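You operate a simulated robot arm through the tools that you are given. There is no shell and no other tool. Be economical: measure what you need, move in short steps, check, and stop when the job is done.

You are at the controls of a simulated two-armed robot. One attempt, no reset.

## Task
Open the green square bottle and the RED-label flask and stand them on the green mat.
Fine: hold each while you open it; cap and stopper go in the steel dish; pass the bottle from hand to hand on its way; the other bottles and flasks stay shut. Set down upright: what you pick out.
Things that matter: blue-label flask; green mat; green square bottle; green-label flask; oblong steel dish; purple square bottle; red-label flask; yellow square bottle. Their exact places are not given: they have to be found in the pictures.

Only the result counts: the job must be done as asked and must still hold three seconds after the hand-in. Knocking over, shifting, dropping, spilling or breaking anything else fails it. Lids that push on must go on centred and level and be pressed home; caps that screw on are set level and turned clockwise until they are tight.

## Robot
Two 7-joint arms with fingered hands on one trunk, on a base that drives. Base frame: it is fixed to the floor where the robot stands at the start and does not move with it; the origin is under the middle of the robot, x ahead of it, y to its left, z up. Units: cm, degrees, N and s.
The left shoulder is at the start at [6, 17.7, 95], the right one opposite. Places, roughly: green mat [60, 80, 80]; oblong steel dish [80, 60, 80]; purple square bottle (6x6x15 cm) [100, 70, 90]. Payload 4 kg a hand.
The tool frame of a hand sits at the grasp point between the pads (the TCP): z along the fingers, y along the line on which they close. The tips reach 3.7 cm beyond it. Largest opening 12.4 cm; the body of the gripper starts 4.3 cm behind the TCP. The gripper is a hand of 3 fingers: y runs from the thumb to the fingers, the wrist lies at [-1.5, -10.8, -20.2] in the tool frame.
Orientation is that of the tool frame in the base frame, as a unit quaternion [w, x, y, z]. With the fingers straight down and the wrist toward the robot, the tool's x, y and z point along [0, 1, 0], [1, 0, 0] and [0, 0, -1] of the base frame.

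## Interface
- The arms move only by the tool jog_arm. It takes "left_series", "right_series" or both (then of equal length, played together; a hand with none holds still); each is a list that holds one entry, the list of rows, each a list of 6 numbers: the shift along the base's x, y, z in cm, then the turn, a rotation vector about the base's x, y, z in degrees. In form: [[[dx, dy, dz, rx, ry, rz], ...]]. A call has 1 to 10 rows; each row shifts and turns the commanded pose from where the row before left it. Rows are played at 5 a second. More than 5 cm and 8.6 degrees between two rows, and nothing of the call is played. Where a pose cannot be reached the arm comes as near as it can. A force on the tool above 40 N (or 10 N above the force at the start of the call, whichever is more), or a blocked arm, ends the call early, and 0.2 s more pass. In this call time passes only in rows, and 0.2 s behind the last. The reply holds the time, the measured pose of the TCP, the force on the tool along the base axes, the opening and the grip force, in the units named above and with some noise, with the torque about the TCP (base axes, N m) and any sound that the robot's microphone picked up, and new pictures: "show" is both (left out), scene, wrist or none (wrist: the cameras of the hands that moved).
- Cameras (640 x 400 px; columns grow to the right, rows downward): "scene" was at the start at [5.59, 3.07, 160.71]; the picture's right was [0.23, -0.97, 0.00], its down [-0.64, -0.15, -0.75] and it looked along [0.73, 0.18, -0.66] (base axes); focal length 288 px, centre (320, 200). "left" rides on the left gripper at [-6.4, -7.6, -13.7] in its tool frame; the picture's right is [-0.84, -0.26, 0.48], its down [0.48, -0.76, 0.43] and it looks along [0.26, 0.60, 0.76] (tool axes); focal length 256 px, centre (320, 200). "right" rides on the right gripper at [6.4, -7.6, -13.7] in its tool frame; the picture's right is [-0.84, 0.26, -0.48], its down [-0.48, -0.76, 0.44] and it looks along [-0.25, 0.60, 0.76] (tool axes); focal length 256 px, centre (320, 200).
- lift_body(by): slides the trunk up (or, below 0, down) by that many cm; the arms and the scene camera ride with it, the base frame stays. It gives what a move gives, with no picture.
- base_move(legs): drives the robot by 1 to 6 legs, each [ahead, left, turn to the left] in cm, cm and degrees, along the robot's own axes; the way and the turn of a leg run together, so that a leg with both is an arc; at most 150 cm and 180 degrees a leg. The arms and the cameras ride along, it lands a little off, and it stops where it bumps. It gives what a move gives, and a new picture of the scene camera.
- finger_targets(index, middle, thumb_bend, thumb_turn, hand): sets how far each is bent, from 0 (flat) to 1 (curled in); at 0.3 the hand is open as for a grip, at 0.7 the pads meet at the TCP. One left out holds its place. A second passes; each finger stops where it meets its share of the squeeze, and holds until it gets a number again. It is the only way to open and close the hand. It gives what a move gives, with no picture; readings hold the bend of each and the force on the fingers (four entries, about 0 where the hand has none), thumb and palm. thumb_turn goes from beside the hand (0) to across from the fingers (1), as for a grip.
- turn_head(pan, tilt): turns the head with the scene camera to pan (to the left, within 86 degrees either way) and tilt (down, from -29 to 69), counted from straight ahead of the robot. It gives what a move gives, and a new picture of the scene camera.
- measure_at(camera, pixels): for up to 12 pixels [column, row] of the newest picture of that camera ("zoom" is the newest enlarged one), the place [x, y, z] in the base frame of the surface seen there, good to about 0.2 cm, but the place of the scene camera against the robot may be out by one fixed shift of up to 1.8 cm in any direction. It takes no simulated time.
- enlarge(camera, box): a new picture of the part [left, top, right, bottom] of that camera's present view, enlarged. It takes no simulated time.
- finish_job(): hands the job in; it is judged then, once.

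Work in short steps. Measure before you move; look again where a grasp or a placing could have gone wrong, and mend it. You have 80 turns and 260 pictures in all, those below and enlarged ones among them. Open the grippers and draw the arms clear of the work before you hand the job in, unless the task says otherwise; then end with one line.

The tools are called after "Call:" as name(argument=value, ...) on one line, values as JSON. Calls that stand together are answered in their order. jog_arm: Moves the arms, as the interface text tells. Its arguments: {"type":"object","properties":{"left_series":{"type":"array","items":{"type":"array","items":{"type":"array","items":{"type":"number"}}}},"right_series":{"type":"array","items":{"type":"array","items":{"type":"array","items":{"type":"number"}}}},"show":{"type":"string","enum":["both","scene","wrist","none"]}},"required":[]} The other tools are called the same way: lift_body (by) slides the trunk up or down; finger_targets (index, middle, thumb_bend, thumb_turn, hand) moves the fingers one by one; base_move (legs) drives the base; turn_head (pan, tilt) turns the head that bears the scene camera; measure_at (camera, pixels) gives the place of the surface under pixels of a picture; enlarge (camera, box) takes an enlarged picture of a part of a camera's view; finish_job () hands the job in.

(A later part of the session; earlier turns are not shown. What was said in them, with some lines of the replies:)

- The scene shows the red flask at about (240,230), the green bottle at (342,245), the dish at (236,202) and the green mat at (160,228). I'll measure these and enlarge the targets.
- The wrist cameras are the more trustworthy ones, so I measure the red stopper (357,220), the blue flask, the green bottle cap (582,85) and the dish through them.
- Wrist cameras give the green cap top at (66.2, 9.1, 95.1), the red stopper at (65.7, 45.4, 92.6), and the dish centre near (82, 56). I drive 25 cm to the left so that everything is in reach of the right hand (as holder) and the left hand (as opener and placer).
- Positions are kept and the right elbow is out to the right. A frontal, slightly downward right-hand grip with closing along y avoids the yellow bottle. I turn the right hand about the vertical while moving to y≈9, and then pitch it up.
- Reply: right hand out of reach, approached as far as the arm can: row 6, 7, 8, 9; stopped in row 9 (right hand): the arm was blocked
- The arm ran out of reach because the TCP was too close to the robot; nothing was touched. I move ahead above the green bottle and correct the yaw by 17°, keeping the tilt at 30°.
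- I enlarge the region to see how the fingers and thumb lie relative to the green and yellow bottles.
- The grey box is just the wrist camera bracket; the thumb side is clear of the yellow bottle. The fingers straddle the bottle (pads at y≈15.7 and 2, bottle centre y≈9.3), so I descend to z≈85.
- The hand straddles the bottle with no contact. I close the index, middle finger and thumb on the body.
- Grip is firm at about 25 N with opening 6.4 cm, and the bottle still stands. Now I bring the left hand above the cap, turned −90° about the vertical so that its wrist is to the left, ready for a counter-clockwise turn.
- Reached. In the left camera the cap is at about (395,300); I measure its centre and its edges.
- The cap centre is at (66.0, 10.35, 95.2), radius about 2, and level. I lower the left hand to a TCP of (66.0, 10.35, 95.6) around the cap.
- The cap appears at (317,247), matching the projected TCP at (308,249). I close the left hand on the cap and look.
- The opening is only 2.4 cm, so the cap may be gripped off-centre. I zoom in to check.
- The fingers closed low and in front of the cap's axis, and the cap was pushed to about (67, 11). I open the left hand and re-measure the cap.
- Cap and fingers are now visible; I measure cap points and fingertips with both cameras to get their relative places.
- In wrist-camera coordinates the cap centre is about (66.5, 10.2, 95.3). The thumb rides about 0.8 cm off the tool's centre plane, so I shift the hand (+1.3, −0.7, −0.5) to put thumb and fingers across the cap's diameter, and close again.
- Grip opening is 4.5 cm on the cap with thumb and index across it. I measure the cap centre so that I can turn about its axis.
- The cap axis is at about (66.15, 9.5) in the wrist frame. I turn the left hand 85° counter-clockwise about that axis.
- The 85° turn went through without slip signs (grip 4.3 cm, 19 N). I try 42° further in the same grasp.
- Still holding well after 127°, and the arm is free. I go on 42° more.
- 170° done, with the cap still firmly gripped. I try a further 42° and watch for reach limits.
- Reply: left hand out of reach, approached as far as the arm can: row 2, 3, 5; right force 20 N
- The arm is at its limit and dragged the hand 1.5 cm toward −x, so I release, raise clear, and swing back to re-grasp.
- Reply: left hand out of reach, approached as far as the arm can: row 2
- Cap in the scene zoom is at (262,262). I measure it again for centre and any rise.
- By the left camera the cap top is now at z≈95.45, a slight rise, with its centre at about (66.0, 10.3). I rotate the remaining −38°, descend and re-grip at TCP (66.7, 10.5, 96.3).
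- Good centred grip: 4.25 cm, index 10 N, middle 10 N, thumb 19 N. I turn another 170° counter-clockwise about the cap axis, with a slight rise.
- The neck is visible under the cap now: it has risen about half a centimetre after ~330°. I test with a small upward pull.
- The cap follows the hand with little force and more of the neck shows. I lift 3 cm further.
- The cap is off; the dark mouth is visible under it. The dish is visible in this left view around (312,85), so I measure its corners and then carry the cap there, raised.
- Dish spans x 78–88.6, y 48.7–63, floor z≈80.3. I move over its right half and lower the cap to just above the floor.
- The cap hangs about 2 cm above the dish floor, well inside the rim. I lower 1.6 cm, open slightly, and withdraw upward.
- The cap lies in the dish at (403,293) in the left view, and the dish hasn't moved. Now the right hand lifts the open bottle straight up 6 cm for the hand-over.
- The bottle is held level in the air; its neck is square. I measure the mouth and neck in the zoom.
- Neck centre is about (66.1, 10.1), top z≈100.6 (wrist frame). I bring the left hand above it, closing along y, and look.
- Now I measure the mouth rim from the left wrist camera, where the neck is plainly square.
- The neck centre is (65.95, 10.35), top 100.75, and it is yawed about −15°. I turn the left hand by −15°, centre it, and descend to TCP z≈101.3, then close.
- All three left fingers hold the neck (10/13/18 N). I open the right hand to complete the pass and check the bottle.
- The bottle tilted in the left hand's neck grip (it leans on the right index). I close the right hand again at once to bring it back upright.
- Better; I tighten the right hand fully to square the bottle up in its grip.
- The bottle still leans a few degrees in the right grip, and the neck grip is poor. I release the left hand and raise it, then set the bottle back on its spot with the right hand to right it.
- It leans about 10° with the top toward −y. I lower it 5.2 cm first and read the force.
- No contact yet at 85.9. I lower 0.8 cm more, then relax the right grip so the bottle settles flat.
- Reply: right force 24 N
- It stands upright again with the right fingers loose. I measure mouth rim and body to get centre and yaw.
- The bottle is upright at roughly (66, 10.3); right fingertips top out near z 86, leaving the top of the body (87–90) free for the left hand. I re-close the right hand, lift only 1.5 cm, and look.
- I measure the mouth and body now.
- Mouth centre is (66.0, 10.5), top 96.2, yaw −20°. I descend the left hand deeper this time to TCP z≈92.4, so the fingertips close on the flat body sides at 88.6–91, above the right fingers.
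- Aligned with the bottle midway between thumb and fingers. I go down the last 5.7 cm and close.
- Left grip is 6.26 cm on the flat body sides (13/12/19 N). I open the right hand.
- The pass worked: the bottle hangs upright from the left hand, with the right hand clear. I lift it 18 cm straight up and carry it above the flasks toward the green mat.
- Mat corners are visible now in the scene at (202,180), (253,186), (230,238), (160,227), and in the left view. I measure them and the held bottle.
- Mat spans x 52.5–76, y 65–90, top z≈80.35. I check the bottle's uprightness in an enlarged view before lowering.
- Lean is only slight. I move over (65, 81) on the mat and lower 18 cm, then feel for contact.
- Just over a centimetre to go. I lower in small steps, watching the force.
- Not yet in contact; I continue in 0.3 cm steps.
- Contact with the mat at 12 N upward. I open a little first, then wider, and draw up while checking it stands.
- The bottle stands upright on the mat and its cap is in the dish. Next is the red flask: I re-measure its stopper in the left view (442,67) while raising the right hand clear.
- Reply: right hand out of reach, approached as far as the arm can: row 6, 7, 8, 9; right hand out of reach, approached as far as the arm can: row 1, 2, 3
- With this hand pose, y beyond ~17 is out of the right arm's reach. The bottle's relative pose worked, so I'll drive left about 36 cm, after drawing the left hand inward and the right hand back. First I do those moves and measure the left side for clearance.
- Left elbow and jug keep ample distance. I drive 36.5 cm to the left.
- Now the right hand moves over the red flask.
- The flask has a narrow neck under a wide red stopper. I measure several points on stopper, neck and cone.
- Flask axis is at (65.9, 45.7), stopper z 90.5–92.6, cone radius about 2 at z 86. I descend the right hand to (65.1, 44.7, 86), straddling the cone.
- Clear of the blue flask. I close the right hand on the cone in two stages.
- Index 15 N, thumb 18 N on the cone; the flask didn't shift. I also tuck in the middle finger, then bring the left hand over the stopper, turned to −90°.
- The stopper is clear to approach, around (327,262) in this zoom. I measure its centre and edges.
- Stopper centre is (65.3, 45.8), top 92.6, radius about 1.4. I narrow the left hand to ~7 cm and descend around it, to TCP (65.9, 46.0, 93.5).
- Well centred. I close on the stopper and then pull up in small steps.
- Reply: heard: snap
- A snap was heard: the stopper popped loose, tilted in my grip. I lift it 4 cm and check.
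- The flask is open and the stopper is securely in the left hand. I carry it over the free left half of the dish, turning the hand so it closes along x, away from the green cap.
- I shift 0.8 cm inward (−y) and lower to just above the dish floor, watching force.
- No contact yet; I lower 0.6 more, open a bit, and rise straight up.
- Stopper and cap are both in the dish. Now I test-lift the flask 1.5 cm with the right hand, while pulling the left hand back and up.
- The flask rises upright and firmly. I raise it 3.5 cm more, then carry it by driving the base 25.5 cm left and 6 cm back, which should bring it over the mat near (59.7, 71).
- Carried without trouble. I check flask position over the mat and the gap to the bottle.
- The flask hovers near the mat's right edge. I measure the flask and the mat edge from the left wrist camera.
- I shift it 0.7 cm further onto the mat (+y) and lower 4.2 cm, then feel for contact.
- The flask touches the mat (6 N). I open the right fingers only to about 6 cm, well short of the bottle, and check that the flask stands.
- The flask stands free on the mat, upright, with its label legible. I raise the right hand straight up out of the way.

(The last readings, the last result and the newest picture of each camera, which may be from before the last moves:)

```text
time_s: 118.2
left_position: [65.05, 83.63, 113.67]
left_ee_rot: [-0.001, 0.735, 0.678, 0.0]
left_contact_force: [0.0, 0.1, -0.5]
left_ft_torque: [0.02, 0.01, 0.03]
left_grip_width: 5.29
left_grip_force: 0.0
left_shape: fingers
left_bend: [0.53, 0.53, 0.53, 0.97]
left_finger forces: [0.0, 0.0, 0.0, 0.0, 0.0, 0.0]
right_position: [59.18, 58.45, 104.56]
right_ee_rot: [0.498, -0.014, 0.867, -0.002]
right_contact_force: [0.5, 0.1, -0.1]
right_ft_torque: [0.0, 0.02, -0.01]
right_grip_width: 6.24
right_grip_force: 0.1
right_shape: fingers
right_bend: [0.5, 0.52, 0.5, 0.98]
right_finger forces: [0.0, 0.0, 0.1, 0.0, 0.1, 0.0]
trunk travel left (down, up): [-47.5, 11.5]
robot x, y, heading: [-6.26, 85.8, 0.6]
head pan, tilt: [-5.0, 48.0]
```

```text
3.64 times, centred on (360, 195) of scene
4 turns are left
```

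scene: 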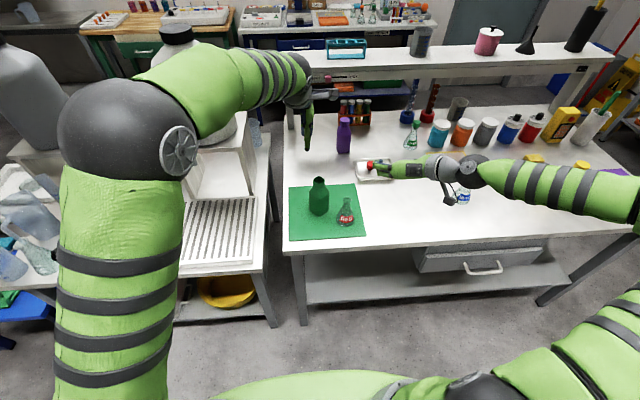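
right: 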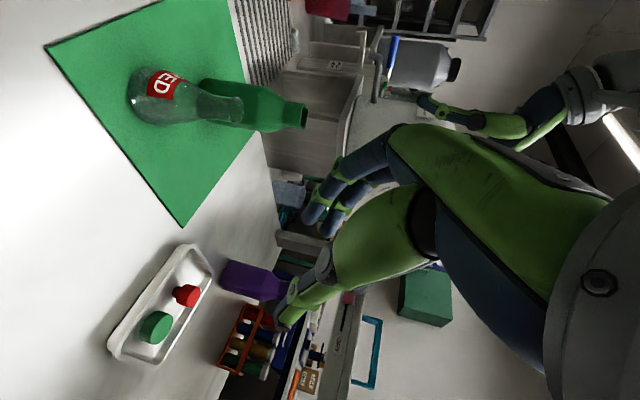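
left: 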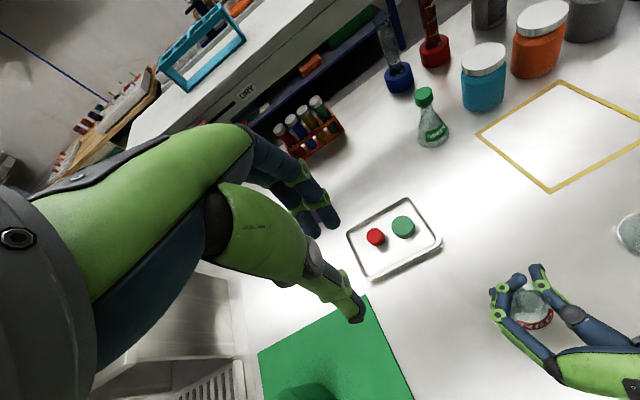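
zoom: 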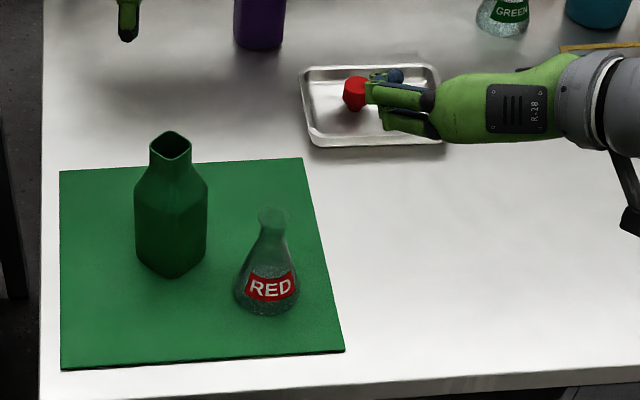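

Both vessels stand open and upright on the mat, with cap and stopper in the dish. I open both grippers and raise the hands a little more to be clear.

Call:
finger_targets(hand="right", index=0.3, middle=0.3, thumb_bend=0.3)

Call:
finger_targets(hand="left", index=0.3, middle=0.3, thumb_bend=0.3)

Call:
jog_arm(left_series=[[[-2, 0, 3, 0, 0, 0], [-3, 0, 2, 0, 0, 0], [-3, 0, 2, 0, 0, 0]]], right_series=[[[0, -4, 0, 0, 0, 0], [0, -4, 0, 0, 0, 0], [0, -4, 0, 0, 0, 0]]], show="scene")

```text
time_s: 119.2
left_position: [65.03, 83.63, 113.69]
left_ee_rot: [0.0, 0.736, 0.678, 0.0]
left_contact_force: [0.9, 0.2, 0.3]
left_ft_torque: [-0.01, -0.01, 0.01]
left_grip_width: 5.29
left_grip_force: 0.0
left_shape: fingers
left_bend: [0.53, 0.53, 0.53, 0.97]
left_finger forces: [0.1, 0.1, 0.0, 0.1, 0.1, 0.0]
right_position: [59.13, 58.39, 104.58]
right_ee_rot: [0.498, -0.014, 0.867, -0.003]
right_contact_force: [-0.6, 1.3, 0.2]
right_ft_torque: [0.0, 0.01, 0.05]
right_grip_width: 12.34
right_grip_force: 0.1
right_shape: fingers
right_bend: [0.3, 0.3, 0.3, 0.98]
right_finger forces: [0.1, 0.0, 0.1, 0.1, 0.1, 0.0]
trunk travel left (down, up): [-47.5, 11.5]
robot x, y, heading: [-6.79, 85.67, 0.5]
head pan, tilt: [-5.0, 48.0]
```

```text
time_s: 120.2
left_position: [65.06, 83.8, 113.72]
left_ee_rot: [0.0, 0.736, 0.677, 0.0]
left_contact_force: [0.4, -0.3, 0.3]
left_ft_torque: [-0.03, 0.0, -0.02]
left_grip_width: 12.31
left_grip_force: 0.1
left_shape: fingers
left_bend: [0.3, 0.3, 0.3, 0.97]
left_finger forces: [0.0, 0.0, 0.0, 0.0, 0.0, 0.1]
right_position: [59.18, 58.41, 104.5]
right_ee_rot: [0.497, -0.012, 0.867, -0.004]
right_contact_force: [0.7, -0.3, -0.5]
right_ft_torque: [0.01, -0.01, 0.0]
right_grip_width: 12.29
right_grip_force: 0.1
right_shape: fingers
right_bend: [0.3, 0.3, 0.3, 0.98]
right_finger forces: [0.0, 0.1, 0.0, 0.0, 0.0, 0.0]
trunk travel left (down, up): [-47.5, 11.5]
robot x, y, heading: [-6.37, 85.96, 0.5]
head pan, tilt: [-5.0, 48.0]
```

```text
time_s: 121.0
left_position: [56.96, 83.75, 120.75]
left_ee_rot: [0.0, 0.736, 0.678, 0.001]
left_contact_force: [-0.2, 0.2, 0.0]
left_ft_torque: [0.0, 0.0, 0.0]
left_grip_width: 12.31
left_grip_force: 0.1
left_shape: fingers
left_bend: [0.3, 0.3, 0.3, 0.97]
left_finger forces: [0.0, 0.0, 0.0, 0.0, 0.1, 0.0]
right_position: [59.01, 46.29, 104.71]
right_ee_rot: [0.498, -0.012, 0.867, -0.003]
right_contact_force: [-0.1, -0.3, 0.5]
right_ft_torque: [-0.01, -0.02, 0.0]
right_grip_width: 12.31
right_grip_force: 0.0
right_shape: fingers
right_bend: [0.3, 0.3, 0.3, 0.98]
right_finger forces: [0.1, 0.0, 0.0, 0.0, 0.0, 0.0]
trunk travel left (down, up): [-47.5, 11.5]
robot x, y, heading: [-6.25, 86.01, 0.7]
head pan, tilt: [-5.0, 48.0]
3 turns are left
```

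scene: 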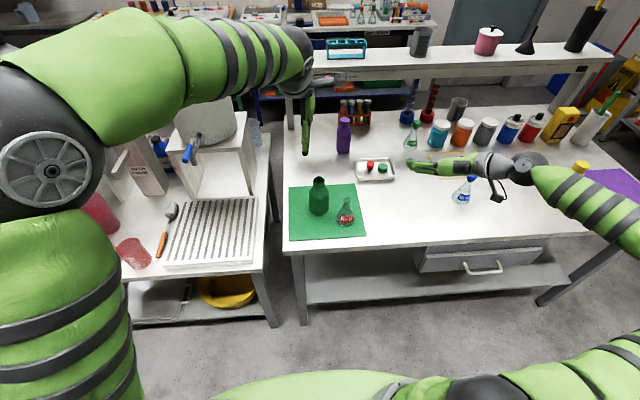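

The bottle and red flask stand on the mat, cap and stopper lie in the dish, the other vessels are shut and upright, and both hands are open and clear. I hand the job in.

Call:
finish_job()

```text
The job is handed in.
```

The green square bottle and the red-label flask are both open and standing upright on the green mat. The cap and stopper are in the steel dish, and I have handed the job in. On the first try at passing the open bottle between hands, it tipped about 25°. I caught it, set it back down and passed it cleanly on the second try. I saw no spill.
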